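You operate a simulated robot arm through the tools that you are given. There is no shell and no other tool.

You run a simulated robot arm. Do the job below in one go: nothing can be reset, and whatever is moved stays where it is left.

Task
Wind the black lobed knob before the small grey motor to 4.
Fine: slacken both yellow knobs on that motor first and tighten them again after.
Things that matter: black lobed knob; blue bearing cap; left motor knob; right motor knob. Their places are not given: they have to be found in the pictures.

The check looks at the end state, three seconds after you hand in, the way a careful person would. Anything else that was tipped, shoved, dropped, spilled or broken makes it a failure.

Robot
A 6-joint arm with a two-finger parallel gripper, fixed in place. Base frame: the origin is at the foot of the arm, x ahead of it, y to its left, z up; the work surface is at about z = 74. Units: cm, degrees, N and s.
With the tool pointing down near the work surface it reaches from about 30 to 66 cm from the base axis. Its first joint turns from -115.0 to 115.0 degrees. Payload 3.43 kg.
Tool frame: the origin (TCP) lies between the finger pads and is the grasp point; the fingertips stand 3.4 cm ahead of it; z points along the fingers, y is the line along which they close. Largest opening 12.8 cm; finger width 2.4, thickness 1.2; the body of the gripper, 4.8 by 13 cm, starts 9.6 cm behind the TCP.
Orientation is told as [roll, pitch, yaw] about the base's x, y, z axes, in that order, counted from this pose: with the fingers straight down and closing along the base's y, the tool's x points along the base's -x, its y along +y and its z along -z.

Tools
- The arm moves only by the tool play_rows. Its argument "targets" is a list of rows, each a list of 3 entries, a list of its own where there are three numbers: the turn, a rotation vector about the tool's x, y, z in rad, then the shift along the tool's x, y, z in cm, then the gripper command, from -1 (fully open) to 1 (shut), values between in proportion. In form: [[[wx, wy, wz], [x, y, z], gripper], ...]. A call has 1 to 20 rows; each row is the pose to reach, as a shift and turn from the pose commanded when the call began, along the tool's axes at that moment. Each row takes 0.2 s and may step no farther than 5 cm and 8.6 degrees from the row before; otherwise, or with a gripper value out of range, the whole call is refused. A pose out of reach is approached as far as the arm can. The call stops where the force on the tool passes 40 N (or 10 N more than at its start, if that is more) or the arm is blocked; 0.2 s more then pass. Each finger travels about 15.3 cm/s and halts on what it meets, pressing with about 26 N; the grip force reading is that of the motor and also rises with nothing between the fingers. The clock runs only during rows and for 0.2 s after the last one: add rows that repeat a pose to give the fingers time. The reply holds the time, the measured pose of the TCP, the force on the tool along the base axes, the opening and the grip force, in the units named above and with some noise, with the torque about the TCP (base axes, N m) and any sound that the robot's microphone picked up.
- Cameras (640 x 400 px; columns grow to the right, rows downward): "scene" is fixed at [40.59, 63.58, 150.1]; the picture's right is [-1.00, -0.05, 0.00], its down [-0.03, 0.51, -0.86] and it looks along [0.05, -0.86, -0.51] (base axes); focal length 309 px, centre (320, 200). "wrist" rides on the gripper at [7.6, -1.1, -16] in the tool frame; the picture's right is [0.15, 0.99, 0.00], its down [-0.88, 0.13, -0.46] and it looks along [-0.45, 0.07, 0.89] (tool axes); focal length 234 px, centre (320, 200).
- capture(camera): a new picture of that camera. The clock stands still meanwhile.
- raise_lower(by): slides the trunk up (or, below 0, down) by that many cm; the arm rides with it, the base frame stays. It gives what a move gives, with no picture.
- pixel_to_xyz(camera, pixels): for up to 12 pixels [column, row] of the newest picture of that camera ("zoom" is the newest enlarged one), the place [x, y, z] in the base frame of the surface seen there, good to about 0.2 cm, but the place of the scene camera against the robot may be out by one fixed shift of up to 2.5 cm in any direction. The clock stands still meanwhile.
- enlarge(camera, box): a new picture of the part [left, top, right, bottom] of that camera's present view, enlarged. The clock stands still meanwhile.
- sign_off(): hands the job in; it is judged then, once.

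Leave the gripper open and the arm clear of the work at the hand-in unless told otherwise.

The tools are called after "Call:" by a JSON object that holds its "api" and its "payload". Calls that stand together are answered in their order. play_rows: Moves the arm, as the interface text tells. Its arguments: {"type":"object","properties":{"targets":{"type":"array","items":{"type":"array"}}},"required":["targets"]} The other tools are called the same way: raise_lower (by) slides the trunk up or down; capture (camera) takes a picture; pixel_to_xyz (camera, pixels) gives the place of the surface under pixels of a picture; enlarge (camera, box) takes an enlarged picture of a part of a camera's view; sign_off () hands the job in.

At the start:

```text
time: 0.0
position: [34.97, -32.12, 112.36]
ee_rot: [0.0, 0.0, 0.0]
force: [-0.3, -0.3, -0.5]
wrist_torque: [0.01, 0.01, -0.03]
grip_width: 12.84
finger_force: 0.1
trunk travel left (down, up): [-72.5, 26.5]
```

scene: 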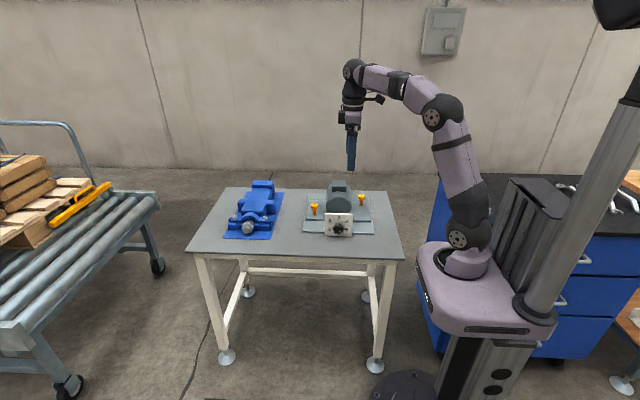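
wrist: 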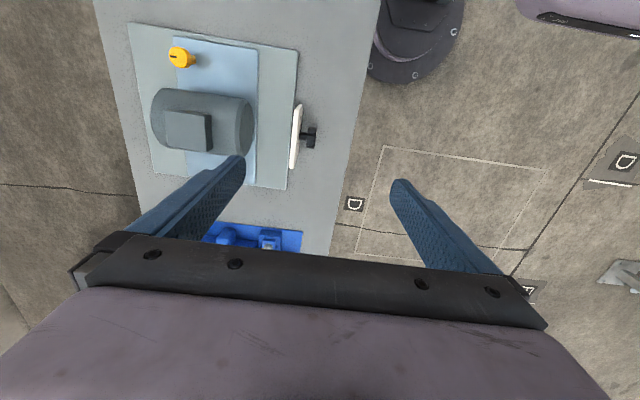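

I see a table with the small grey motor at about scene (340,200), two yellow knobs at (314,209) and (361,200), a white dial plate with a black knob at (338,228), and a blue machine at left. First I take enlarged views of these parts.

Call:
{"api": "enlarge", "payload": {"camera": "scene", "box": [290, 170, 390, 245]}}

Call:
{"api": "enlarge", "payload": {"camera": "wrist", "box": [120, 20, 340, 200]}}

```text
5.33 times, centred on (340, 208) of scene
```

zoom: 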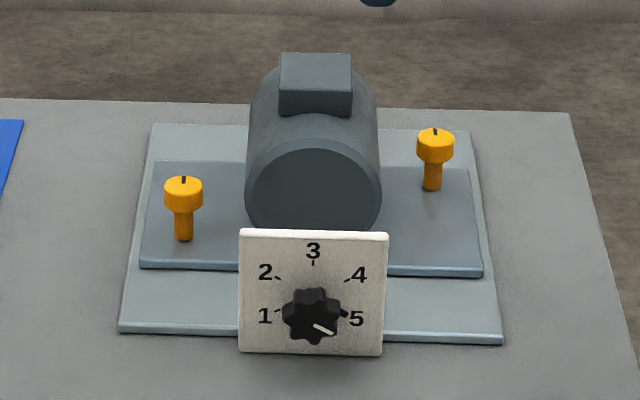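

```text
2.22 times, centred on (230, 110) of wrist
```

zoom: 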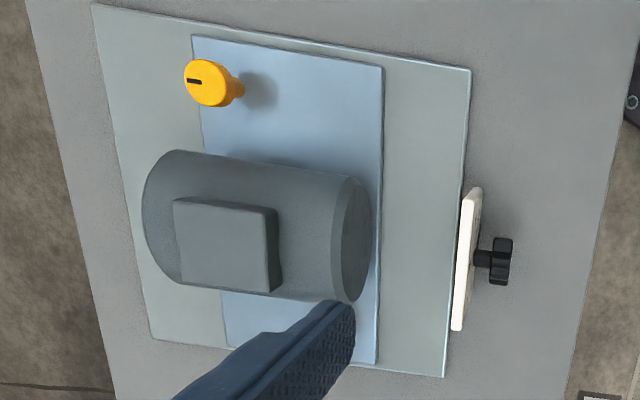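

The knob's white pointer is a bit past 5 (lower right), so it has to go counter-clockwise to 4. Now I measure places: in the wrist picture the yellow knob (181,57), the dial plate (297,137), the black knob (310,137) and table points.

Call:
{"api": "pixel_to_xyz", "payload": {"camera": "wrist", "pixels": [[180, 57], [187, 55], [298, 107], [294, 160], [311, 131], [312, 142], [350, 100], [330, 180], [345, 180], [190, 130], [205, 70], [270, 80]]}}

Call:
{"api": "capture", "payload": {"camera": "scene"}}

Call:
{"api": "pixel_to_xyz", "payload": {"camera": "scene", "pixels": [[314, 207], [361, 196], [338, 228], [327, 216], [351, 216], [327, 234], [350, 234], [339, 182], [314, 214], [247, 229], [263, 187], [340, 205]]}}

```text
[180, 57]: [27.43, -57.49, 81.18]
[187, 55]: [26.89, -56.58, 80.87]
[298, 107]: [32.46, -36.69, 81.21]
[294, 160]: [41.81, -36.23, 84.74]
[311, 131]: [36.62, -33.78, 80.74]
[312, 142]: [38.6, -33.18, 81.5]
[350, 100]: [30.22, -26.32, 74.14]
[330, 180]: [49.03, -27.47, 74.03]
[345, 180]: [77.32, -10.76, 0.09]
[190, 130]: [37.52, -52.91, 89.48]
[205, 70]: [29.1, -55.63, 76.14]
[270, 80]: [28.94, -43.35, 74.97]
```

```text
taken
```

scene: 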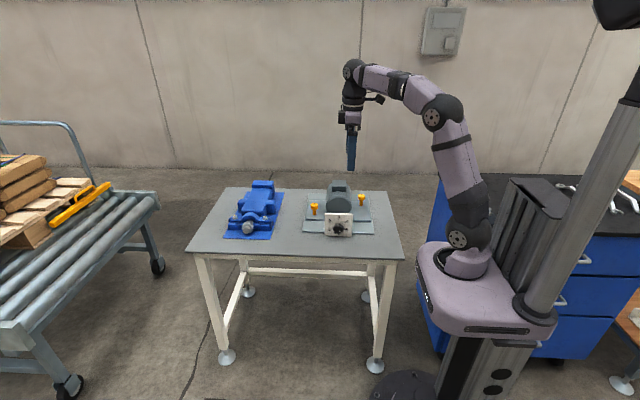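

```text
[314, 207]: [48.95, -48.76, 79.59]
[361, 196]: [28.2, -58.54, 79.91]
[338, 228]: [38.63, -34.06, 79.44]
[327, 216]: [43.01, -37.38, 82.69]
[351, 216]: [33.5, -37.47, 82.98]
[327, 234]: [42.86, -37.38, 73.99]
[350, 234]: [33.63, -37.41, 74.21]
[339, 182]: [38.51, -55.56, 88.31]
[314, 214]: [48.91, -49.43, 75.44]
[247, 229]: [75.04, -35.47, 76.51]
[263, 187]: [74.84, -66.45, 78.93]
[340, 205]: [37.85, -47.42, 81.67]
```

The wrist and scene readings differ by roughly (-1,+1,+1) cm, which is the scene camera's shift. Next I measure arm joints in the scene picture (shoulder about (458,238), elbow (433,118), wrist (353,72)) and table points, to judge reach.

Call:
{"api": "pixel_to_xyz", "payload": {"camera": "scene", "pixels": [[458, 238], [433, 118], [352, 72], [350, 90], [462, 268], [470, 295], [220, 215], [385, 225], [330, 250], [398, 255], [340, 120], [351, 165]]}}

Call:
{"api": "enlarge", "payload": {"camera": "scene", "box": [215, 170, 295, 245]}}

Call:
{"api": "enlarge", "payload": {"camera": "scene", "box": [310, 40, 510, 300]}}

```text
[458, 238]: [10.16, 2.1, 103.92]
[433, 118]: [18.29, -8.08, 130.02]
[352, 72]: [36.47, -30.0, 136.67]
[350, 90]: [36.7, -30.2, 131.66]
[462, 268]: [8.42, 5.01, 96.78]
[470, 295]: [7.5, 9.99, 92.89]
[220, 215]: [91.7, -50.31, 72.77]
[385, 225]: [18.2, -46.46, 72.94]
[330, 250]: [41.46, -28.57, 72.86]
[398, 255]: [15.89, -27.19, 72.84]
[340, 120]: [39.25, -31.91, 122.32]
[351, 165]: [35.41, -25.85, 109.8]
```

```text
5.33 times, centred on (255, 208) of scene
```

zoom: 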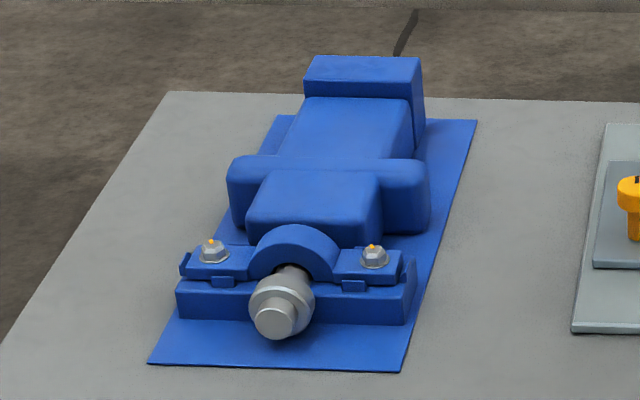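

```text
1.54 times, centred on (410, 170) of scene
```

zoom: 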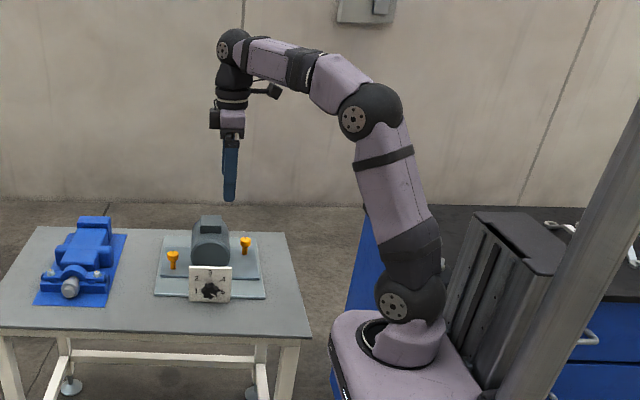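

The table top is z≈74 and the blue machine on the left has to be left alone. The left yellow knob was hidden behind a finger in the wrist picture, so I move the gripper at this height towards (38,-44) to see both yellow knobs with the wrist camera.

Call:
{"api": "play_rows", "payload": {"targets": [[[0, 0, 0], [-1, -4, 0], -1], [[0, 0, 0], [-2, -8, 0], -1], [[0, 0, 0], [-3, -12, 0], -1], [[0, 0, 0], [-3, -12, 0], -1]]}}

Call:
{"api": "capture", "payload": {"camera": "wrist"}}

```text
time: 1.0
position: [36.49, -41.64, 110.94]
ee_rot: [0.0, 0.0, 0.0]
force: [0.1, 0.9, -0.4]
wrist_torque: [-0.02, 0.0, 0.03]
grip_width: 12.8
finger_force: 0.0
out of reach, approached as far as the arm can: row 3, 4
trunk travel left (down, up): [-72.5, 26.5]
```

```text
taken
```

wrist: 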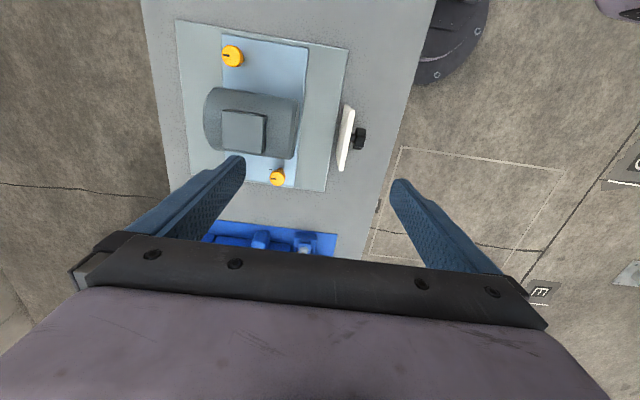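

The arm reached its limit at r≈55 at this height, which fits a shoulder at about z=105. Both yellow knobs are now in view: right one at (233,56), left one at (277,177). I enlarge and measure them.

Call:
{"api": "pixel_to_xyz", "payload": {"camera": "wrist", "pixels": [[231, 56], [237, 57], [277, 177], [279, 179], [345, 110], [341, 165], [362, 132], [360, 145], [345, 137], [200, 60], [260, 60], [290, 188]]}}

Call:
{"api": "enlarge", "payload": {"camera": "wrist", "box": [205, 30, 285, 80]}}

Call:
{"api": "enlarge", "payload": {"camera": "wrist", "box": [245, 150, 325, 200]}}

Call:
{"api": "enlarge", "payload": {"camera": "wrist", "box": [315, 95, 395, 180]}}

```text
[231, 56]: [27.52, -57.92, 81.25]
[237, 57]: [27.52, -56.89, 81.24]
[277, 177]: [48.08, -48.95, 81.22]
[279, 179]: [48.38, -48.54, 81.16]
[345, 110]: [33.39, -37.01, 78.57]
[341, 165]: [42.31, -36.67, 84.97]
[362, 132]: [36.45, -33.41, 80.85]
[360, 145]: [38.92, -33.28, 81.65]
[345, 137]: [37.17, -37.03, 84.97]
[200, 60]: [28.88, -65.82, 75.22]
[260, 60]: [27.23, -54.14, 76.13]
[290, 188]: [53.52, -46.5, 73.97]
```

```text
8.00 times, centred on (245, 55) of wrist
```

zoom: 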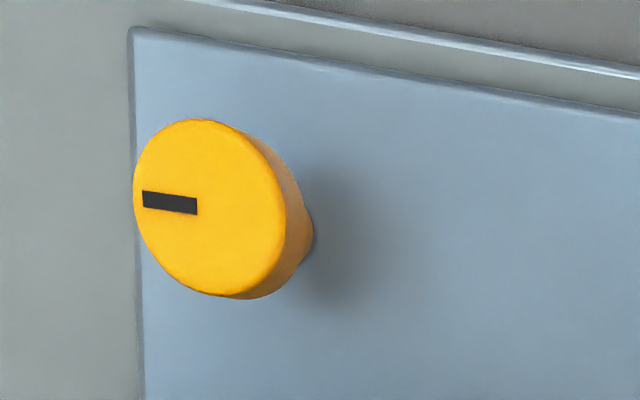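

```text
8.00 times, centred on (285, 175) of wrist
```

zoom: 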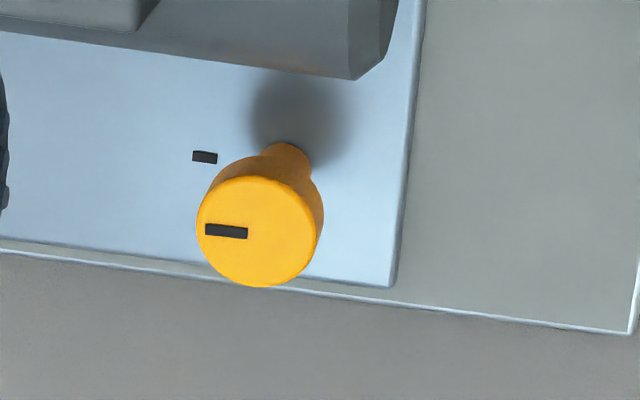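

```text
4.71 times, centred on (355, 138) of wrist
```

zoom: 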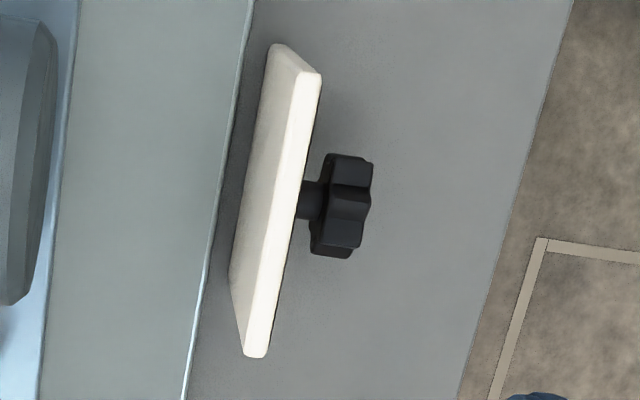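

Both yellow knobs are about 3.1 cm wide with tops at z≈81.2; the right one is centred near (27.5,-57.9), the left one near (48.35,-48.9), which is outside the straight-down reach. So I will use a tool that leans towards the base. Their black marks point to -y (the tight mark on the plate). First I lower to z≈100 clear of everything and yaw the tool by about -105° with the fingers half closed (≈5.5 cm).

Call:
{"api": "play_rows", "payload": {"targets": [[[0, 0, 0.141], [0.5, 0.12, 0.85], -0.8], [[0, 0, 0.282], [1.0, 0.25, 1.7], -0.6], [[0, 0, 0.423], [1.5, 0.37, 2.55], -0.4], [[0, 0, 0.564], [2.0, 0.5, 3.4], -0.2], [[0, 0, 0.705], [2.5, 0.62, 4.25], 0], [[0, 0, 0.846], [3.0, 0.74, 5.1], 0.14], [[0, 0, 0.987], [3.5, 0.86, 5.95], 0.14], [[0, 0, 1.128], [4.0, 1.0, 6.8], 0.14], [[0, 0, 1.269], [4.5, 1.1, 7.65], 0.14], [[0, 0, 1.41], [5.0, 1.23, 8.5], 0.14], [[0, 0, 1.551], [5.5, 1.35, 9.35], 0.14], [[0, 0, 1.692], [6.0, 1.5, 10.2], 0.14], [[0, 0, 1.8326], [6.5, 1.6, 11], 0.14], [[0, 0, 1.8326], [6.5, 1.6, 11], 0.14]]}}

```text
time: 4.0
position: [30.03, -39.98, 99.93]
ee_rot: [0.0, 0.1, -105.0]
force: [0.5, 0.2, -0.4]
wrist_torque: [-0.02, 0.0, -0.02]
grip_width: 5.49
finger_force: 0.1
trunk travel left (down, up): [-72.5, 26.5]
```

The pose matches the command. Next I tilt the tool 15° so the wrist leans towards the base and move to 8 cm above the right yellow knob (about (28.2,-55.5,89.9)).

Call:
{"api": "play_rows", "payload": {"targets": [[[0, -0.131, 0], [-3, 0.4, 0], 0.14], [[0, -0.2618, 0], [-6, 0.8, 0.5], 0.14], [[0, -0.2618, 0], [-9.3, 1.3, 3], 0.14], [[0, -0.2618, 0], [-12.4, 1.8, 6.5], 0.14], [[0, -0.2618, 0], [-15.43, 2.2, 10.06], 0.14], [[0, -0.2618, 0], [-15.43, 2.2, 10.06], 0.14]]}}

Call:
{"api": "capture", "payload": {"camera": "wrist"}}

Call:
{"api": "enlarge", "payload": {"camera": "scene", "box": [280, 120, 440, 240]}}

```text
time: 5.4
position: [28.19, -55.5, 89.7]
ee_rot: [0.0, -15.1, -105.1]
force: [1.1, 0.7, -0.2]
wrist_torque: [0.0, -0.03, 0.02]
grip_width: 5.5
finger_force: 0.0
trunk travel left (down, up): [-72.5, 26.5]
```

```text
taken
```

wrist: 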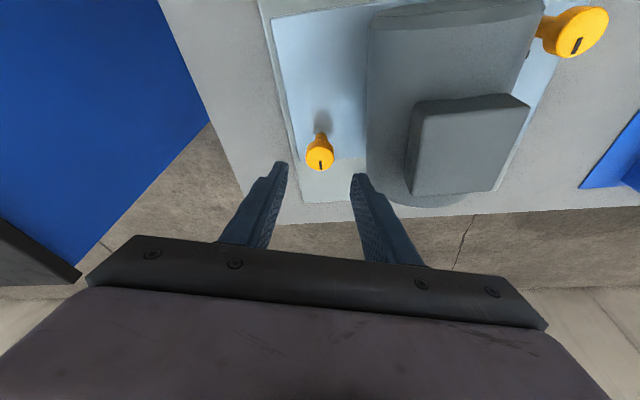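

```text
3.33 times, centred on (360, 180) of scene
```

zoom: 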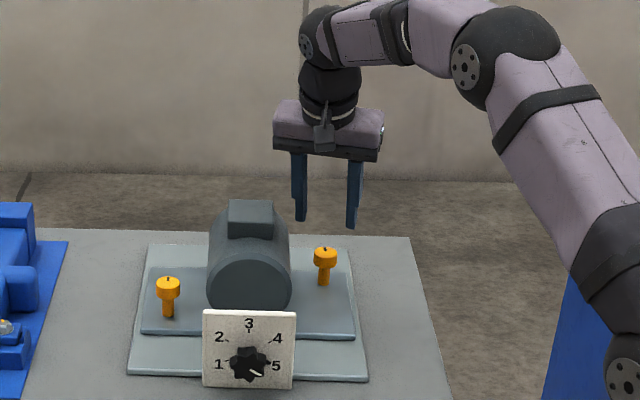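

The right knob is at (320,158) between the fingers. I measure it and the motor, its top box and the left knob at (578,30) from here.

Call:
{"api": "pixel_to_xyz", "payload": {"camera": "wrist", "pixels": [[320, 158], [310, 158], [330, 158], [320, 166], [320, 140], [330, 120], [372, 110], [460, 140], [415, 110], [420, 190], [575, 30], [590, 30]]}}

Call:
{"api": "enlarge", "payload": {"camera": "wrist", "box": [280, 110, 360, 190]}}

```text
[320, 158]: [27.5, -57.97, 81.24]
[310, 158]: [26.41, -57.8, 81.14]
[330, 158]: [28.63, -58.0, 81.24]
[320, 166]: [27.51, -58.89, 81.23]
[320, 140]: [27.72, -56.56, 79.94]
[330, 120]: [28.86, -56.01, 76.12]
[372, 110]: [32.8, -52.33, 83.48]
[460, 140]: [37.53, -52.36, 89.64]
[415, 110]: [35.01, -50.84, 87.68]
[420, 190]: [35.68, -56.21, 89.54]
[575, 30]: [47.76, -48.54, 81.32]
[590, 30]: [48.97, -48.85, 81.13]
```

```text
5.00 times, centred on (320, 150) of wrist
```

zoom: 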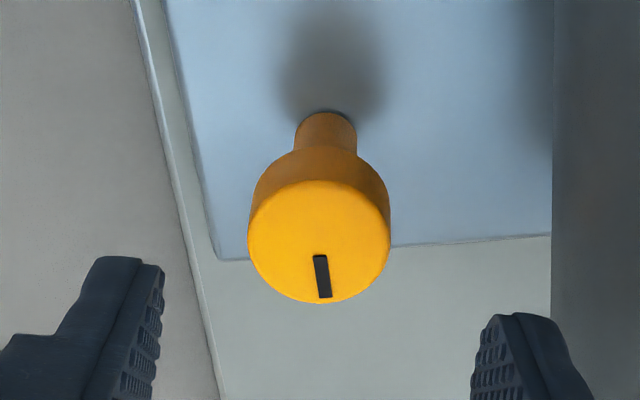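

The knob head is centred at (27.5,-57.95). I descend 8 cm along the tool axis to put the fingers around the head, still open.

Call:
{"api": "play_rows", "payload": {"targets": [[[0, 0, 0], [0, 0, 2.7], 0.14], [[0, 0, 0], [0, 0, 5.4], 0.14], [[0, 0, 0], [0, 0, 8], 0.14], [[0, 0, 0], [0, 0, 8], 0.14]]}}

Call:
{"api": "capture", "payload": {"camera": "wrist"}}

Call:
{"api": "enlarge", "payload": {"camera": "scene", "box": [300, 140, 420, 240]}}

```text
time: 6.4
position: [27.6, -57.55, 81.94]
ee_rot: [0.0, -15.0, -105.0]
force: [0.1, 0.9, -0.1]
wrist_torque: [-0.02, 0.0, -0.03]
grip_width: 5.49
finger_force: 0.1
trunk travel left (down, up): [-72.5, 26.5]
```

```text
taken
```

wrist: 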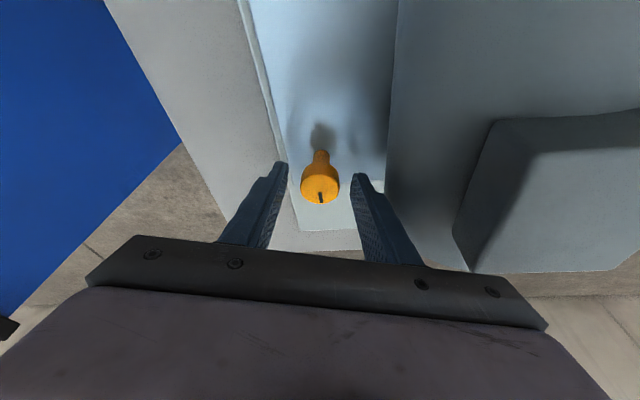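

```text
4.00 times, centred on (360, 190) of scene
```

zoom: 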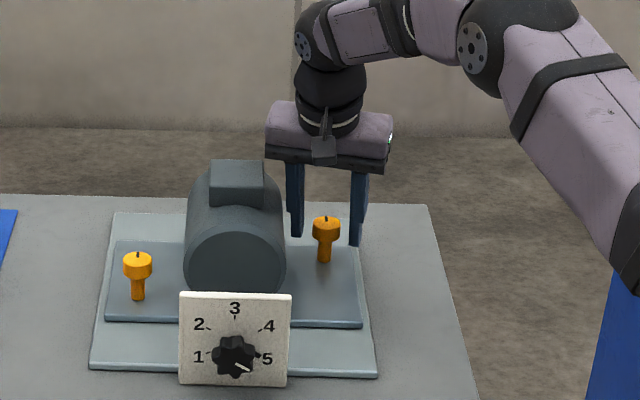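

The head sits between the fingers. Now I close on it with the arm still.

Call:
{"api": "play_rows", "payload": {"targets": [[[0, 0, 0], [0, 0, 0], 0.4], [[0, 0, 0], [0, 0, 0], 1], [[0, 0, 0], [0, 0, 0], 1]]}}

```text
time: 7.2
position: [27.58, -57.57, 81.94]
ee_rot: [0.0, -15.0, -105.0]
force: [-0.9, 1.6, 0.2]
wrist_torque: [-0.32, 0.12, -0.03]
grip_width: 3.15
finger_force: 44.5
trunk travel left (down, up): [-72.5, 26.5]
```

The grip holds at 3.15 cm, matching the head. Now I turn it counter-clockwise (seen from above) about the knob's own vertical axis, 24° first, to feel the torque.

Call:
{"api": "play_rows", "payload": {"targets": [[[-0.0362, 0, -0.1352], [-0.0044, -0.065, 0.0012], 1], [[-0.0725, 0, -0.2705], [-0.0175, -0.1287, 0.0047], 1], [[-0.1087, 0, -0.4057], [-0.0391, -0.19, 0.0104], 1], [[-0.1087, 0, -0.4057], [-0.0391, -0.19, 0.0104], 1]]}}

Call:
{"api": "enlarge", "payload": {"camera": "wrist", "box": [260, 130, 380, 230]}}

```text
time: 8.2
position: [27.48, -57.49, 81.99]
ee_rot: [0.0, -15.0, -80.9]
force: [1.4, -0.8, -7.8]
wrist_torque: [-0.95, -0.26, 0.05]
grip_width: 3.18
finger_force: 45.2
trunk travel left (down, up): [-72.5, 26.5]
```

```text
4.00 times, centred on (320, 180) of wrist
```

zoom: 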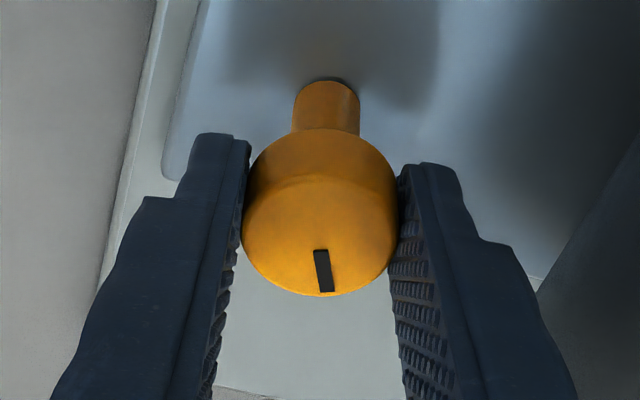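

The mark turned together with the fingers and the torque is tiny, so it is slackening. I continue counter-clockwise by another 64° (about 88° in all).

Call:
{"api": "play_rows", "payload": {"targets": [[[-0.0362, 0, -0.1352], [-0.0044, -0.065, 0.0012], 1], [[-0.0725, 0, -0.2705], [-0.0175, -0.1287, 0.0047], 1], [[-0.1087, 0, -0.4057], [-0.0391, -0.19, 0.0104], 1], [[-0.1449, 0, -0.5409], [-0.0687, -0.2474, 0.0184], 1], [[-0.1812, 0, -0.6761], [-0.1058, -0.3001, 0.0284], 1], [[-0.2174, 0, -0.8114], [-0.1496, -0.3469, 0.0401], 1], [[-0.2536, 0, -0.9466], [-0.1993, -0.3868, 0.0534], 1], [[-0.2899, 0, -1.0818], [-0.254, -0.4193, 0.0681], 1], [[-0.2899, 0, -1.0818], [-0.254, -0.4193, 0.0681], 1]]}}

Call:
{"api": "enlarge", "payload": {"camera": "wrist", "box": [260, 130, 380, 230]}}

Call:
{"api": "enlarge", "payload": {"camera": "scene", "box": [300, 140, 420, 240]}}

```text
time: 10.2
position: [27.09, -57.79, 82.02]
ee_rot: [0.2, -14.9, -16.7]
force: [6.4, -2.7, -3.5]
wrist_torque: [0.16, 0.02, 0.01]
grip_width: 3.15
finger_force: 44.6
trunk travel left (down, up): [-72.5, 26.5]
```

```text
4.00 times, centred on (320, 180) of wrist
```

zoom: 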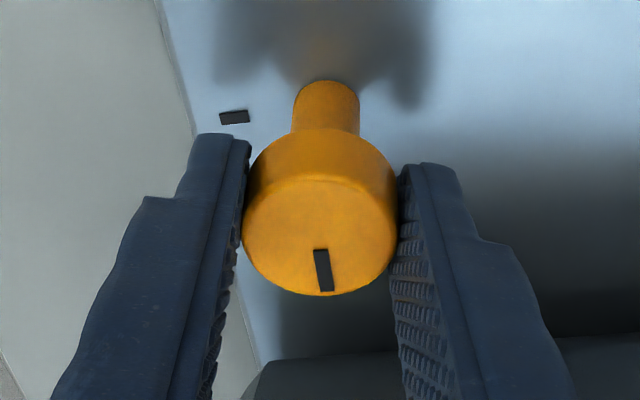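

```text
4.00 times, centred on (360, 190) of scene
```

zoom: 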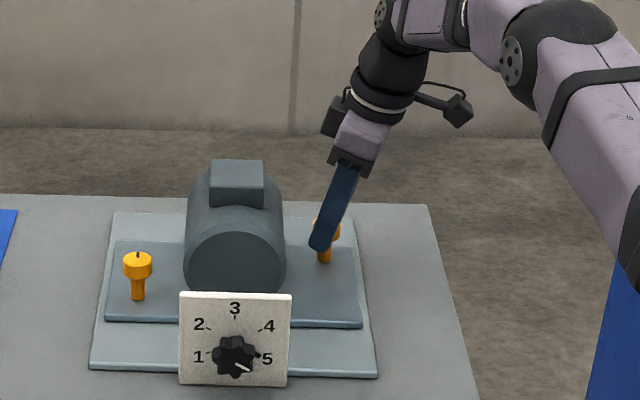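

It followed again; the fixed mark on the plate is visible at zoom (234,117) and the knob mark is now about 88° away. I turn up to another 24° to see if there is a stop.

Call:
{"api": "play_rows", "payload": {"targets": [[[-0.0362, 0, -0.1352], [-0.0044, -0.065, 0.0012], 1], [[-0.0725, 0, -0.2705], [-0.0175, -0.1287, 0.0047], 1], [[-0.1087, 0, -0.4057], [-0.0391, -0.19, 0.0104], 1], [[-0.1087, 0, -0.4057], [-0.0391, -0.19, 0.0104], 1]]}}

Call:
{"api": "enlarge", "payload": {"camera": "wrist", "box": [260, 130, 380, 230]}}

```text
time: 11.2
position: [26.81, -58.03, 81.94]
ee_rot: [-0.2, -15.0, 7.3]
force: [0.0, -8.3, -2.1]
wrist_torque: [-0.06, -0.24, -0.62]
grip_width: 3.14
finger_force: 44.4
trunk travel left (down, up): [-72.5, 26.5]
```

```text
4.00 times, centred on (320, 180) of wrist
```

zoom: 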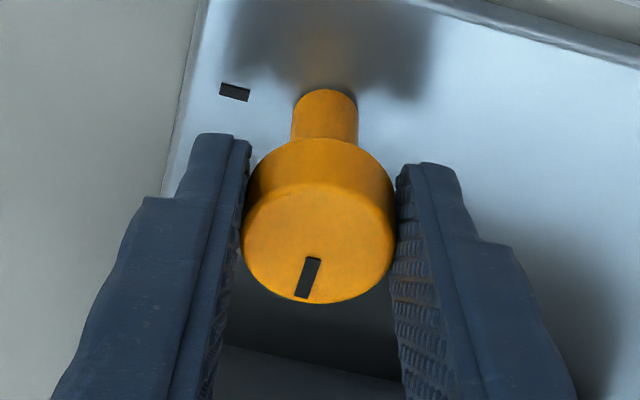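

The knob stopped at about 90° (mark slipped back in the fingers, torque −0.6), so the right knob is fully slack. I open the fingers and then back out along the tool axis.

Call:
{"api": "play_rows", "payload": {"targets": [[[0, 0, 0], [0, 0, 0], 0.5], [[0, 0, 0], [0, 0, 0], 0.14], [[0, 0, 0], [0, 0, 0], 0.14], [[0, 0, 0], [0, 0, -3], 0.14], [[0, 0, 0], [0, 0, -7], 0.14], [[0, 0, 0], [0, 0, -11], 0.14], [[0, 0, 0], [0, 0, -15], 0.14], [[0, 0, 0], [0, 0, -15], 0.14]]}}

Call:
{"api": "capture", "payload": {"camera": "wrist"}}

```text
time: 13.0
position: [22.67, -56.54, 96.06]
ee_rot: [0.0, -15.0, 7.4]
force: [0.6, 0.0, -0.5]
wrist_torque: [0.03, -0.02, -0.02]
grip_width: 5.51
finger_force: 0.0
out of reach, approached as far as the arm can: row 4, 5, 6, 7, 8
trunk travel left (down, up): [-72.5, 26.5]
```

```text
taken
```

wrist: 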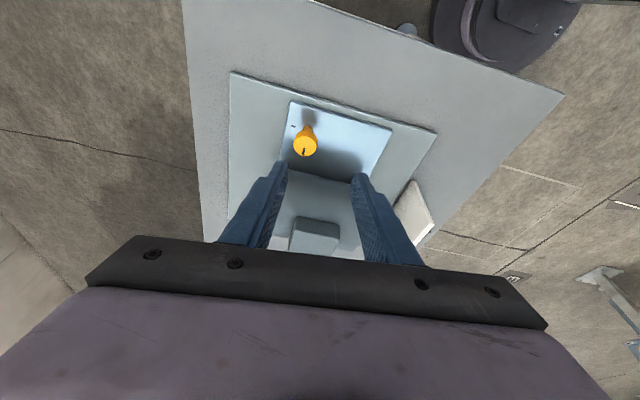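

The gripper is clear of the right knob, now at (305,142). I look closer at the mark to confirm the slack position.

Call:
{"api": "enlarge", "payload": {"camera": "wrist", "box": [265, 100, 365, 180]}}

Call:
{"api": "enlarge", "payload": {"camera": "scene", "box": [290, 170, 390, 245]}}

```text
5.00 times, centred on (315, 140) of wrist
```

zoom: 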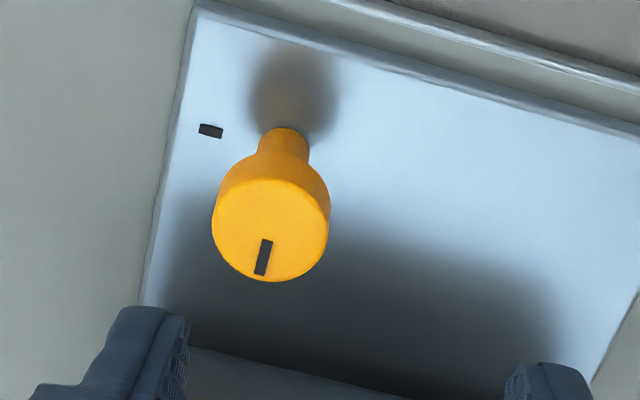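

```text
5.33 times, centred on (340, 208) of scene
```

zoom: 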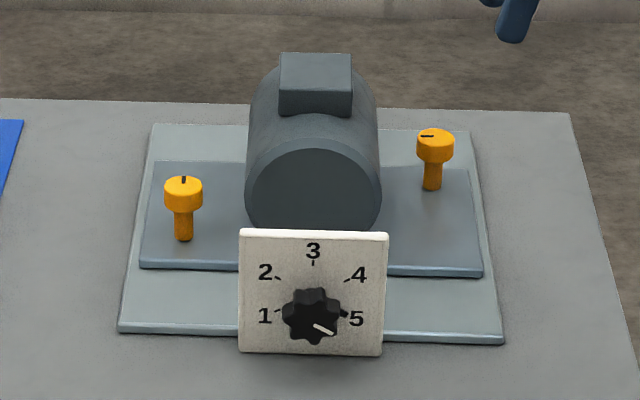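

The right knob's mark now points along +x: 90° slack. Next is the left knob, at the edge of the reach, so I first raise the trunk 5 cm to give the arm more room for coming in from above.

Call:
{"api": "raise_lower", "payload": {"by": 5}}

```text
time: 13.9
position: [22.66, -56.42, 100.95]
ee_rot: [0.0, -15.0, 7.3]
force: [0.5, 0.2, 0.0]
wrist_torque: [0.0, -0.02, -0.02]
grip_width: 5.49
finger_force: 0.0
trunk travel left (down, up): [-77.5, 21.5]
```

The trunk is up 5 cm. Now I swing over the motor at z≈101 to about (42,-38), yawing back to -90° so that the tool will lean along +y for the left knob.

Call:
{"api": "play_rows", "payload": {"targets": [[[0.0366, 0, 0.1367], [-1.735, 1.325, 0.465], 0.14], [[0.0733, 0, 0.2733], [-3.47, 2.65, 0.93], 0.14], [[0.1099, 0, 0.41], [-5.205, 3.975, 1.395], 0.14], [[0.1465, 0, 0.5467], [-6.94, 5.3, 1.86], 0.14], [[0.1831, 0, 0.6833], [-8.675, 6.625, 2.325], 0.14], [[0.2198, 0, 0.82], [-10.41, 7.95, 2.79], 0.14], [[0.2564, 0, 0.9567], [-12.145, 9.275, 3.255], 0.14], [[0.293, 0, 1.0933], [-13.88, 10.6, 3.72], 0.14], [[0.3296, 0, 1.23], [-15.615, 11.925, 4.185], 0.14], [[0.3663, 0, 1.3667], [-17.35, 13.25, 4.65], 0.14], [[0.4029, 0, 1.5033], [-19.085, 14.575, 5.115], 0.14], [[0.4395, 0, 1.64], [-20.82, 15.9, 5.58], 0.14], [[0.4395, 0, 1.64], [-20.82, 15.9, 5.58], 0.14]]}}

Call:
{"api": "capture", "payload": {"camera": "wrist"}}

```text
time: 16.7
position: [41.92, -37.97, 101.05]
ee_rot: [0.0, -15.0, -90.0]
force: [-0.1, 0.6, 0.6]
wrist_torque: [-0.01, 0.01, -0.03]
grip_width: 5.51
finger_force: 0.1
trunk travel left (down, up): [-77.5, 21.5]
```

```text
taken
```

wrist: 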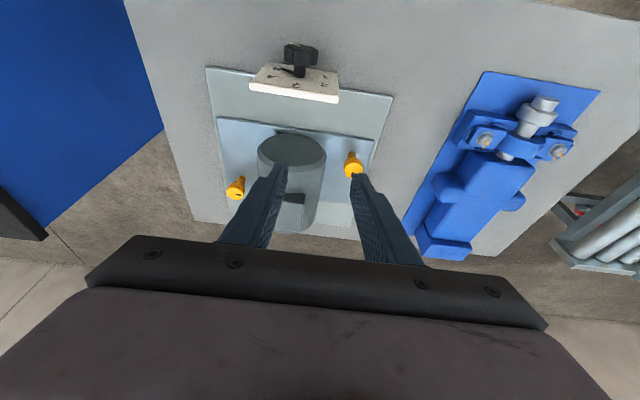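

All matches. The left knob is at about (354,165) now; I measure it from here along with motor edges.

Call:
{"api": "pixel_to_xyz", "payload": {"camera": "wrist", "pixels": [[354, 167], [350, 167], [358, 167], [354, 171], [326, 160], [322, 185], [300, 200], [292, 198], [260, 150], [295, 145], [310, 215], [238, 188]]}}

Call:
{"api": "enlarge", "payload": {"camera": "wrist", "box": [314, 135, 394, 195]}}

```text
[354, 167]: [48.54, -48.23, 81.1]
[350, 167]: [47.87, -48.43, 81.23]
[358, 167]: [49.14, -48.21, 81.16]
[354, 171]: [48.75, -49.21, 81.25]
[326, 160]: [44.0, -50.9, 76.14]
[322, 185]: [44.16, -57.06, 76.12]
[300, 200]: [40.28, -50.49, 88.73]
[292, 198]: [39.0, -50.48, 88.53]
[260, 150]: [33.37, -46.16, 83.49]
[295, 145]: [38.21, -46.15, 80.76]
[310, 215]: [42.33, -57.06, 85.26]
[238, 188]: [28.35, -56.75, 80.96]
```

```text
6.67 times, centred on (354, 165) of wrist
```

zoom: 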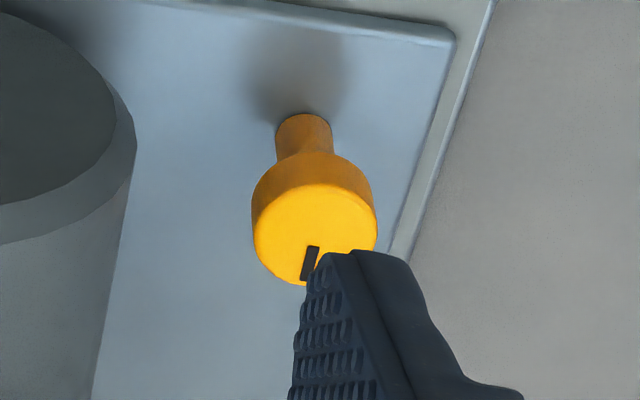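

The left knob head is centred near (48.4,-48.9), top at 81.2. I increase the lean to 22° and go to 8 cm above it along the tool axis.

Call:
{"api": "play_rows", "payload": {"targets": [[[0, -0.0611, 0], [-1.5, 3, 2], 0.14], [[0, -0.1222, 0], [-2.7, 5.5, 5], 0.14], [[0, -0.1222, 0], [-3.5, 6.48, 9], 0.14], [[0, -0.1222, 0], [-3.97, 6.48, 12.65], 0.14], [[0, -0.1222, 0], [-3.97, 6.48, 12.65], 0.14]]}}

Call:
{"api": "capture", "payload": {"camera": "wrist"}}

```text
time: 17.9
position: [48.39, -45.29, 89.9]
ee_rot: [0.0, -22.1, -90.1]
force: [0.0, 1.1, -0.2]
wrist_torque: [0.0, 0.0, 0.0]
grip_width: 5.49
finger_force: 0.0
trunk travel left (down, up): [-77.5, 21.5]
```

```text
taken
```

wrist: 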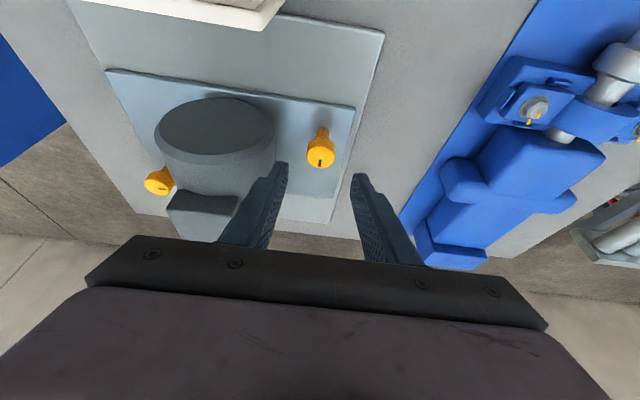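

The knob sits centred between the fingers at (320,153). I check its place once more from here.

Call:
{"api": "pixel_to_xyz", "payload": {"camera": "wrist", "pixels": [[320, 156], [311, 156], [330, 156], [320, 164], [320, 140]]}}

Call:
{"api": "enlarge", "payload": {"camera": "wrist", "box": [270, 110, 370, 190]}}

```text
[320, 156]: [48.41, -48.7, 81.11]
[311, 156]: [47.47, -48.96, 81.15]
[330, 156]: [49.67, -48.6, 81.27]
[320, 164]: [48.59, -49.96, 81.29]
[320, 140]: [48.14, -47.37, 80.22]
```

```text
5.00 times, centred on (320, 150) of wrist
```

zoom: 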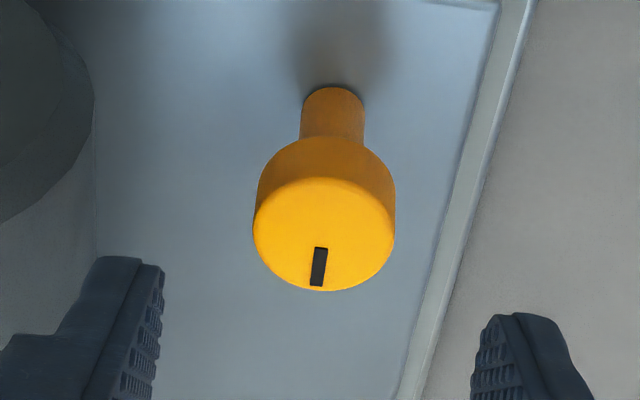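

Refined centre (48.5,-48.87). I descend 8 cm along the tool axis with a 0.1–0.2 cm correction, then check before closing.

Call:
{"api": "play_rows", "payload": {"targets": [[[0, 0, 0], [0.1, 0.1, 2.7], 0.14], [[0, 0, 0], [0.2, 0.1, 5.4], 0.14], [[0, 0, 0], [0.2, 0.1, 8], 0.14], [[0, 0, 0], [0.2, 0.1, 8], 0.14]]}}

Call:
{"api": "capture", "payload": {"camera": "wrist"}}

Call:
{"api": "enlarge", "payload": {"camera": "scene", "box": [260, 130, 400, 240]}}

```text
time: 18.9
position: [48.41, -48.15, 82.43]
ee_rot: [0.1, -22.0, -90.0]
force: [0.4, -0.6, 0.7]
wrist_torque: [-0.01, -0.01, -0.02]
grip_width: 5.5
finger_force: 0.0
trunk travel left (down, up): [-77.5, 21.5]
```

```text
taken
```

wrist: 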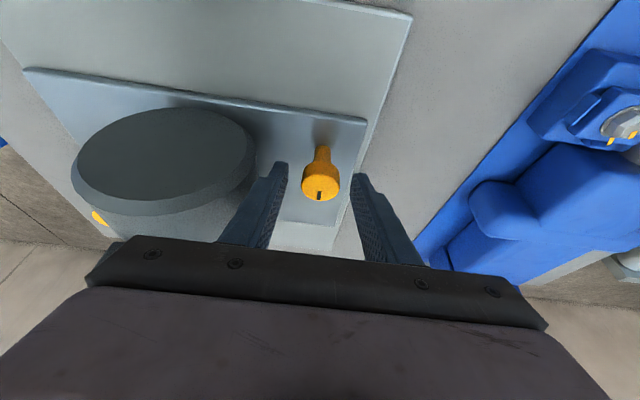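

```text
3.64 times, centred on (330, 185) of scene
```

zoom: 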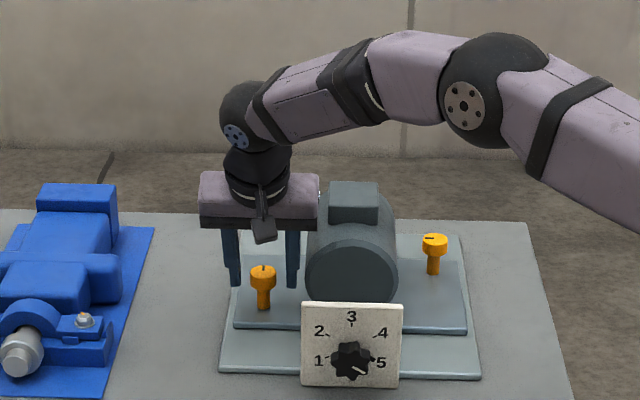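

The head is between the fingers and the body is clear of the motor box. I close on the left knob.

Call:
{"api": "play_rows", "payload": {"targets": [[[0, 0, 0], [0, 0, 0], 0.4], [[0, 0, 0], [0, 0, 0], 1], [[0, 0, 0], [0, 0, 0], 1]]}}

```text
time: 19.7
position: [48.55, -48.07, 82.47]
ee_rot: [0.0, -22.0, -90.0]
force: [1.6, 0.2, -1.2]
wrist_torque: [-0.36, -0.26, 0.02]
grip_width: 3.11
finger_force: 44.6
trunk travel left (down, up): [-77.5, 21.5]
```

Held at 3.11 cm. I turn it counter-clockwise 40° about its axis and check.

Call:
{"api": "play_rows", "payload": {"targets": [[[-0.0524, 0, -0.1298], [-0.0075, -0.115, 0.003], 1], [[-0.1049, 0, -0.2596], [-0.0298, -0.2277, 0.012], 1], [[-0.1573, 0, -0.3894], [-0.0664, -0.336, 0.0268], 1], [[-0.2098, 0, -0.5192], [-0.1167, -0.4378, 0.0472], 1], [[-0.2622, 0, -0.649], [-0.1797, -0.5309, 0.0726], 1], [[-0.2622, 0, -0.649], [-0.1797, -0.5309, 0.0726], 1]]}}

Call:
{"api": "capture", "payload": {"camera": "wrist"}}

Call:
{"api": "enlarge", "payload": {"camera": "scene", "box": [260, 130, 400, 240]}}

```text
time: 21.1
position: [47.99, -48.37, 82.37]
ee_rot: [-0.1, -22.1, -49.9]
force: [1.0, -6.6, 1.8]
wrist_torque: [0.42, 0.19, 0.01]
grip_width: 3.12
finger_force: 45.3
trunk travel left (down, up): [-77.5, 21.5]
```

```text
taken
```

wrist: 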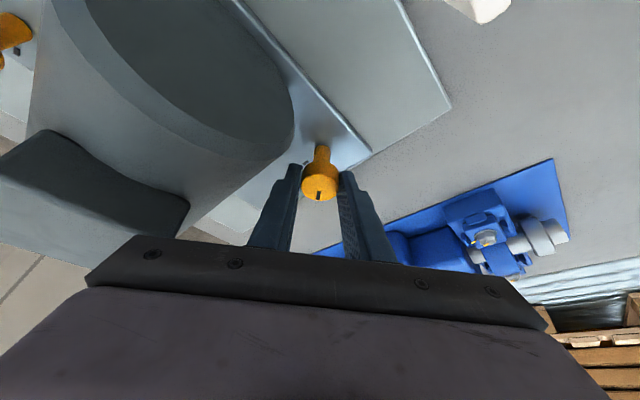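

```text
3.64 times, centred on (330, 185) of scene
```

zoom: 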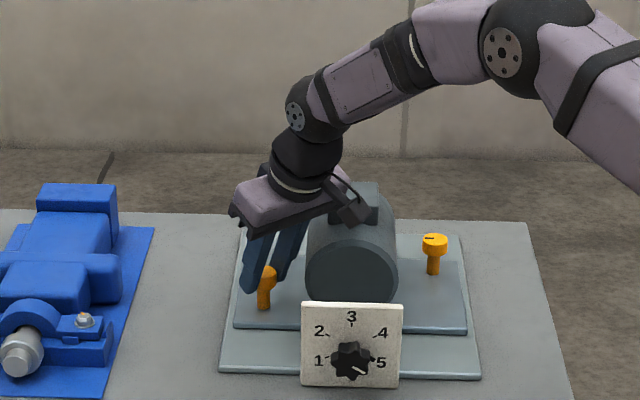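

Torque is small and the mark follows the fingers. I keep on counter-clockwise for up to 56° more, to the stop; the gripper body and camera stay above the motor box.

Call:
{"api": "play_rows", "payload": {"targets": [[[-0.0524, 0, -0.1298], [-0.0075, -0.115, 0.003], 1], [[-0.1049, 0, -0.2596], [-0.0298, -0.2277, 0.012], 1], [[-0.1573, 0, -0.3894], [-0.0664, -0.336, 0.0268], 1], [[-0.2098, 0, -0.5192], [-0.1167, -0.4378, 0.0472], 1], [[-0.2622, 0, -0.649], [-0.1797, -0.5309, 0.0726], 1], [[-0.3147, 0, -0.7788], [-0.2541, -0.6137, 0.1027], 1], [[-0.3671, 0, -0.9087], [-0.3385, -0.6844, 0.1367], 1], [[-0.3671, 0, -0.9087], [-0.3385, -0.6844, 0.1367], 1]]}}

Call:
{"api": "capture", "payload": {"camera": "wrist"}}

Call:
{"api": "enlarge", "payload": {"camera": "scene", "box": [260, 130, 400, 240]}}

```text
time: 22.9
position: [47.67, -48.94, 82.34]
ee_rot: [0.0, -22.1, 6.5]
force: [-1.9, -7.5, 2.8]
wrist_torque: [-0.05, -0.73, -0.67]
grip_width: 3.17
finger_force: 45.1
trunk travel left (down, up): [-77.5, 21.5]
```

```text
taken
```

wrist: 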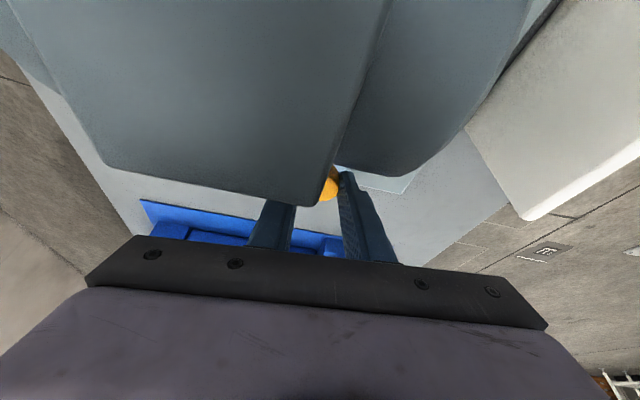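

```text
3.64 times, centred on (330, 185) of scene
```

zoom: 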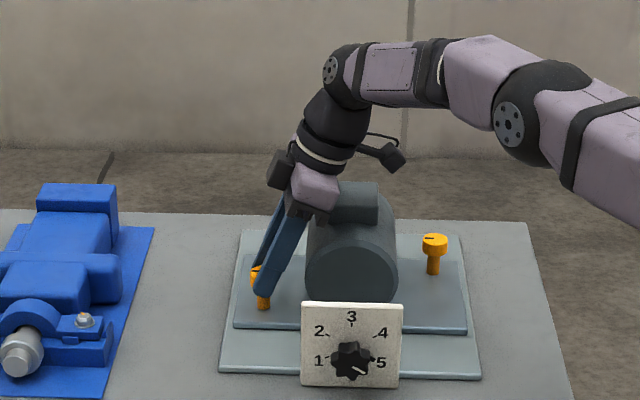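

The stop is felt again (torque −0.67 N·m at about 90°). I open the fingers, lift straight up, then back along the tool axis.

Call:
{"api": "play_rows", "payload": {"targets": [[[0, 0, 0], [0, 0, 0], 0.5], [[0, 0, 0], [0, 0, 0], 0.14], [[0, 0, 0], [0, 0, 0], 0.14], [[0, 0, 0], [-1.1, 0, -2.8], 0.14], [[0, 0, 0], [-2.25, 0, -5.56], 0.14], [[0, 0, 0], [-2.25, 0, -9.5], 0.14], [[0, 0, 0], [-2.25, 0, -13.5], 0.14], [[0, 0, 0], [-2.25, 0, -13.5], 0.14]]}}

Call:
{"api": "enlarge", "payload": {"camera": "scene", "box": [290, 170, 390, 245]}}

```text
time: 24.7
position: [44.74, -49.15, 95.61]
ee_rot: [0.0, -22.0, 6.1]
force: [0.4, -0.5, 0.0]
wrist_torque: [-0.04, 0.03, 0.02]
grip_width: 5.48
finger_force: 0.0
trunk travel left (down, up): [-77.5, 21.5]
```

```text
5.33 times, centred on (340, 208) of scene
```

zoom: 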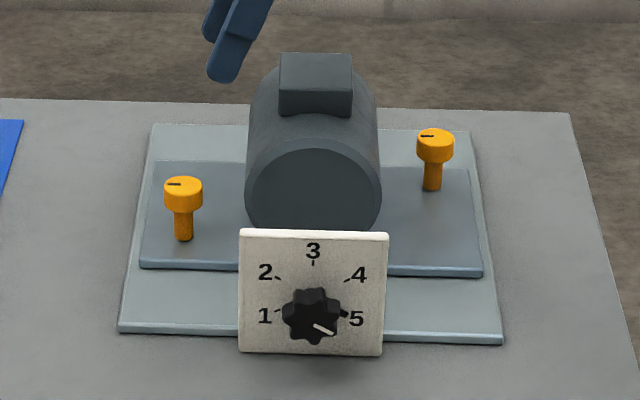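

Both yellow marks now lie across (90°): both are slack. Next I go to the black knob: lift, undo the lean and move to about (38,-25,105), in front of the dial and above it, before turning the tool horizontal.

Call:
{"api": "play_rows", "payload": {"targets": [[[0.0068, 0.128, 0.0355], [-1.69, 0, -4.17], 0.14], [[0.0136, 0.256, 0.071], [-1.356, 4.12, -5.19], 0.14], [[0.0204, 0.384, 0.1065], [-1.02, 8.24, -6.2], 0.0], [[0.0204, 0.384, 0.1065], [-0.69, 12.37, -7.22], -0.1], [[0.0204, 0.384, 0.1065], [-0.35, 16.49, -8.24], -0.1], [[0.0204, 0.384, 0.1065], [-0.02, 20.6, -9.25], -0.1], [[0.0204, 0.384, 0.1065], [0.314, 24.73, -10.27], -0.1], [[0.0204, 0.384, 0.1065], [0.314, 24.73, -10.27], -0.1]]}}

```text
time: 26.5
position: [38.08, -25.16, 104.94]
ee_rot: [0.0, 0.0, 0.2]
force: [0.1, 0.1, -0.6]
wrist_torque: [0.0, 0.0, -0.01]
grip_width: 7.04
finger_force: 0.0
out of reach, approached as far as the arm can: row 1
trunk travel left (down, up): [-77.5, 21.5]
```

I'm at (38,-25,105), pointing straight down. Now I turn the tool to point along -y (towards the dial face) while moving out to about (37.5,-15,98).

Call:
{"api": "play_rows", "payload": {"targets": [[[0.1428, 0, 0], [0.05, 0.91, 0.64], -0.1], [[0.2856, 0, 0], [0.09, 1.82, 1.27], -0.1], [[0.4284, 0, 0], [0.14, 2.73, 1.91], -0.1], [[0.5712, 0, 0], [0.18, 3.64, 2.55], -0.1], [[0.714, 0, 0], [0.23, 4.55, 3.18], -0.1], [[0.8568, 0, 0], [0.27, 5.45, 3.82], -0.1], [[0.9996, 0, 0], [0.32, 6.36, 4.45], -0.1], [[1.1424, 0, 0], [0.36, 7.27, 5.09], -0.1], [[1.2852, 0, 0], [0.41, 8.18, 5.73], -0.1], [[1.428, 0, 0], [0.45, 9.09, 6.36], -0.1], [[1.5708, 0, 0], [0.5, 10, 7], -0.1], [[1.5708, 0, 0], [0.5, 10, 7], -0.1]]}}

Call:
{"api": "capture", "payload": {"camera": "wrist"}}

Call:
{"api": "capture", "payload": {"camera": "scene"}}

```text
time: 29.1
position: [37.48, -15.01, 98.24]
ee_rot: [-90.1, 0.0, 0.1]
force: [-0.4, 0.1, 0.0]
wrist_torque: [0.0, 0.02, -0.01]
grip_width: 7.04
finger_force: 0.1
trunk travel left (down, up): [-77.5, 21.5]
```

```text
taken
```

wrist: 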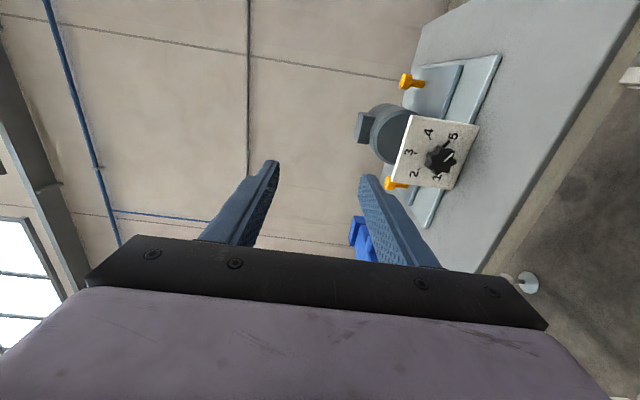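

```text
taken
```

scene: 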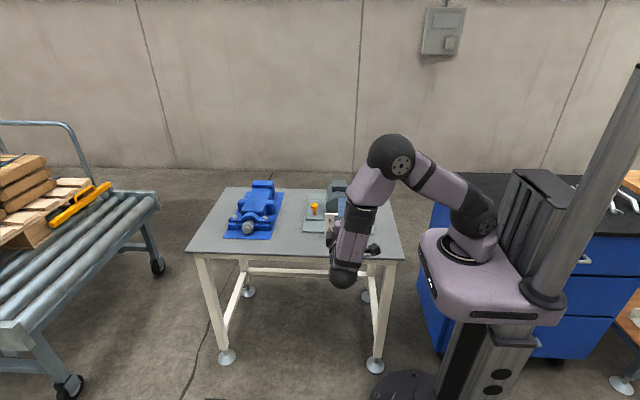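

The tool points at the dial. In the wrist picture "right" is downwards; the dial is at (440,150). I enlarge and measure it.

Call:
{"api": "enlarge", "payload": {"camera": "wrist", "box": [390, 105, 490, 195]}}

Call:
{"api": "pixel_to_xyz", "payload": {"camera": "wrist", "pixels": [[409, 118], [477, 126], [452, 187], [395, 178], [440, 158], [433, 158], [447, 158], [440, 152], [440, 165], [430, 135], [460, 180], [520, 200]]}}

```text
4.44 times, centred on (440, 150) of wrist
```

zoom: 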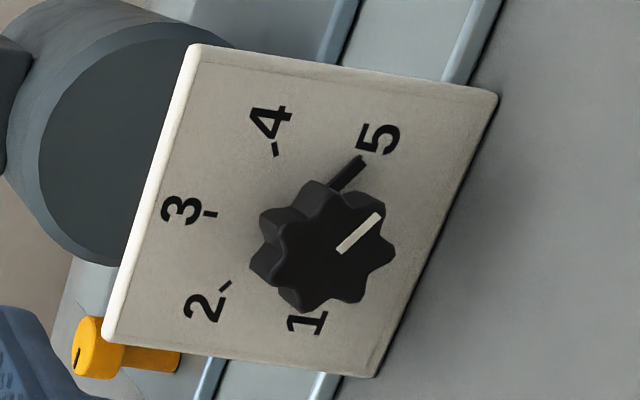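

```text
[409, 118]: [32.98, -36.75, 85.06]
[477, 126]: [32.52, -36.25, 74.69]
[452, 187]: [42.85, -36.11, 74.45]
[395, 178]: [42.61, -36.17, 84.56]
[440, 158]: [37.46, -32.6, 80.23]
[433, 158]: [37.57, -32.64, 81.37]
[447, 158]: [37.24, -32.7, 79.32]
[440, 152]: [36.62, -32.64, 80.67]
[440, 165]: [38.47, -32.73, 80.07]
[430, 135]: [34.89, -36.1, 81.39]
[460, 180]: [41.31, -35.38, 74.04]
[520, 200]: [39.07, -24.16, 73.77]
```

The white line and a short black bar both point at 5; a turn to 4 is counter-clockwise. I measure the knob face outline in this enlarged picture to get its axis: points around (325,250), and the ticks of 4 at (275,150) and 5.

Call:
{"api": "pixel_to_xyz", "payload": {"camera": "zoom", "pixels": [[325, 250], [345, 205], [390, 255], [320, 295], [285, 270], [290, 225], [340, 250], [380, 214], [275, 150], [209, 214], [225, 287], [352, 168]]}}

```text
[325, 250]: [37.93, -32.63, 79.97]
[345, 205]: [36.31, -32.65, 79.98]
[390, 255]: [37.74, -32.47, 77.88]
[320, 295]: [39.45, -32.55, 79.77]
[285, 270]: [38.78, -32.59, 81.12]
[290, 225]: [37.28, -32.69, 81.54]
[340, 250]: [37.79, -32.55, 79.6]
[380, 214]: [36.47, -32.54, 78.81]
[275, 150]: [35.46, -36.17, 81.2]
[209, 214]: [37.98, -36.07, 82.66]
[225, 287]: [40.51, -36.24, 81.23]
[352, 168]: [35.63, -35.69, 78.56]
```

The knob axis is about x=37.9, z=79.75; its front face is at y≈-32.6, the plate at y≈-36.15. Ticks sit at 60° spacing (4 is at 30° above the horizontal right, 5 at 30° below), so it needs +60° counter-clockwise. I go down to knob height with standoff (37.9,-20,79.75).

Call:
{"api": "play_rows", "payload": {"targets": [[[0, 0, 0], [-0.1, 4.6, 1.2], -0.1], [[0, 0, 0], [-0.2, 9.2, 2.5], -0.1], [[0, 0, 0], [-0.3, 13.8, 3.7], -0.1], [[0, 0, 0], [-0.42, 18.5, 4.8], -0.1], [[0, 0, 0], [-0.42, 18.5, 5], -0.1]]}}

Call:
{"api": "capture", "payload": {"camera": "wrist"}}

Call:
{"api": "capture", "payload": {"camera": "scene"}}

```text
time: 30.3
position: [37.86, -20.09, 79.6]
ee_rot: [-90.0, -0.1, 0.1]
force: [0.2, -0.8, 0.2]
wrist_torque: [-0.01, -0.04, 0.02]
grip_width: 7.04
finger_force: 0.0
trunk travel left (down, up): [-77.5, 21.5]
```

```text
taken
```

wrist: 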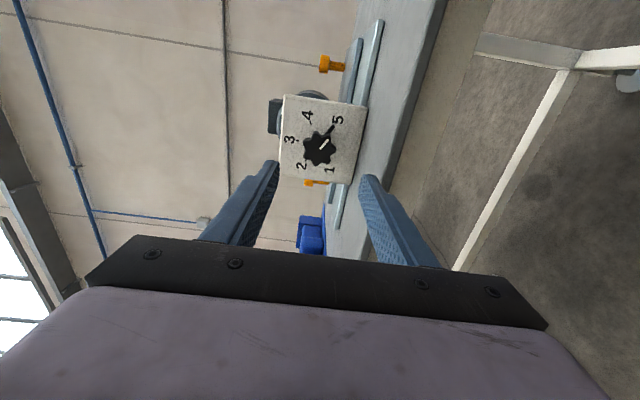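

```text
taken
```

scene: 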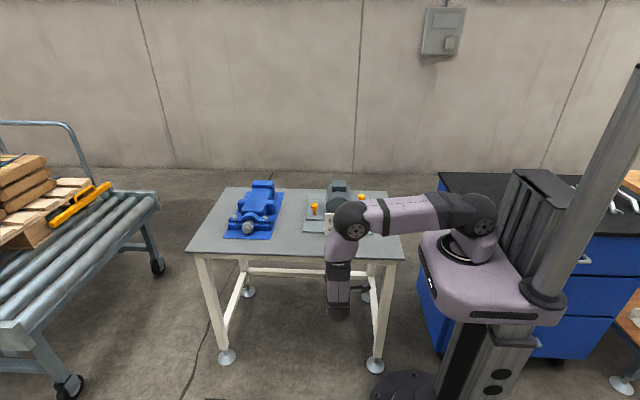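

I'm square in front of the dial. I enlarge it at (320,140) to see the lobes and the white line.

Call:
{"api": "enlarge", "payload": {"camera": "wrist", "box": [275, 85, 375, 190]}}

Call:
{"api": "pixel_to_xyz", "payload": {"camera": "zoom", "pixels": [[320, 200], [300, 230], [340, 230], [300, 260], [340, 260], [320, 245], [270, 245], [370, 245]]}}

```text
3.81 times, centred on (325, 138) of wrist
```

zoom: 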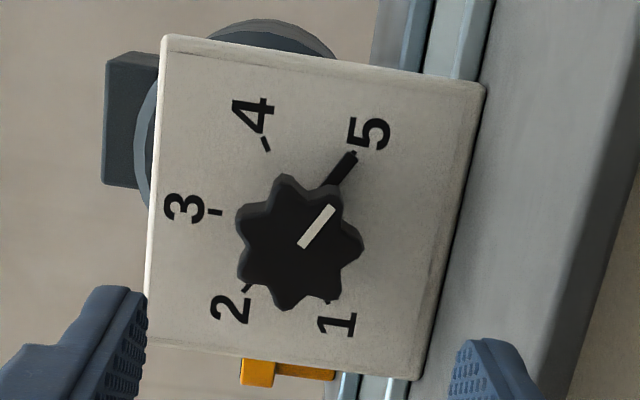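

```text
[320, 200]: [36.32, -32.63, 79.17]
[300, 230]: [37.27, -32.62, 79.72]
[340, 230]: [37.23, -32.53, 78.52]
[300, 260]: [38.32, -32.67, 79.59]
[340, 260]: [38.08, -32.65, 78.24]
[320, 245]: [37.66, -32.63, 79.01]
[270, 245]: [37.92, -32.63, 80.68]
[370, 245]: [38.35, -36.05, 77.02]
```

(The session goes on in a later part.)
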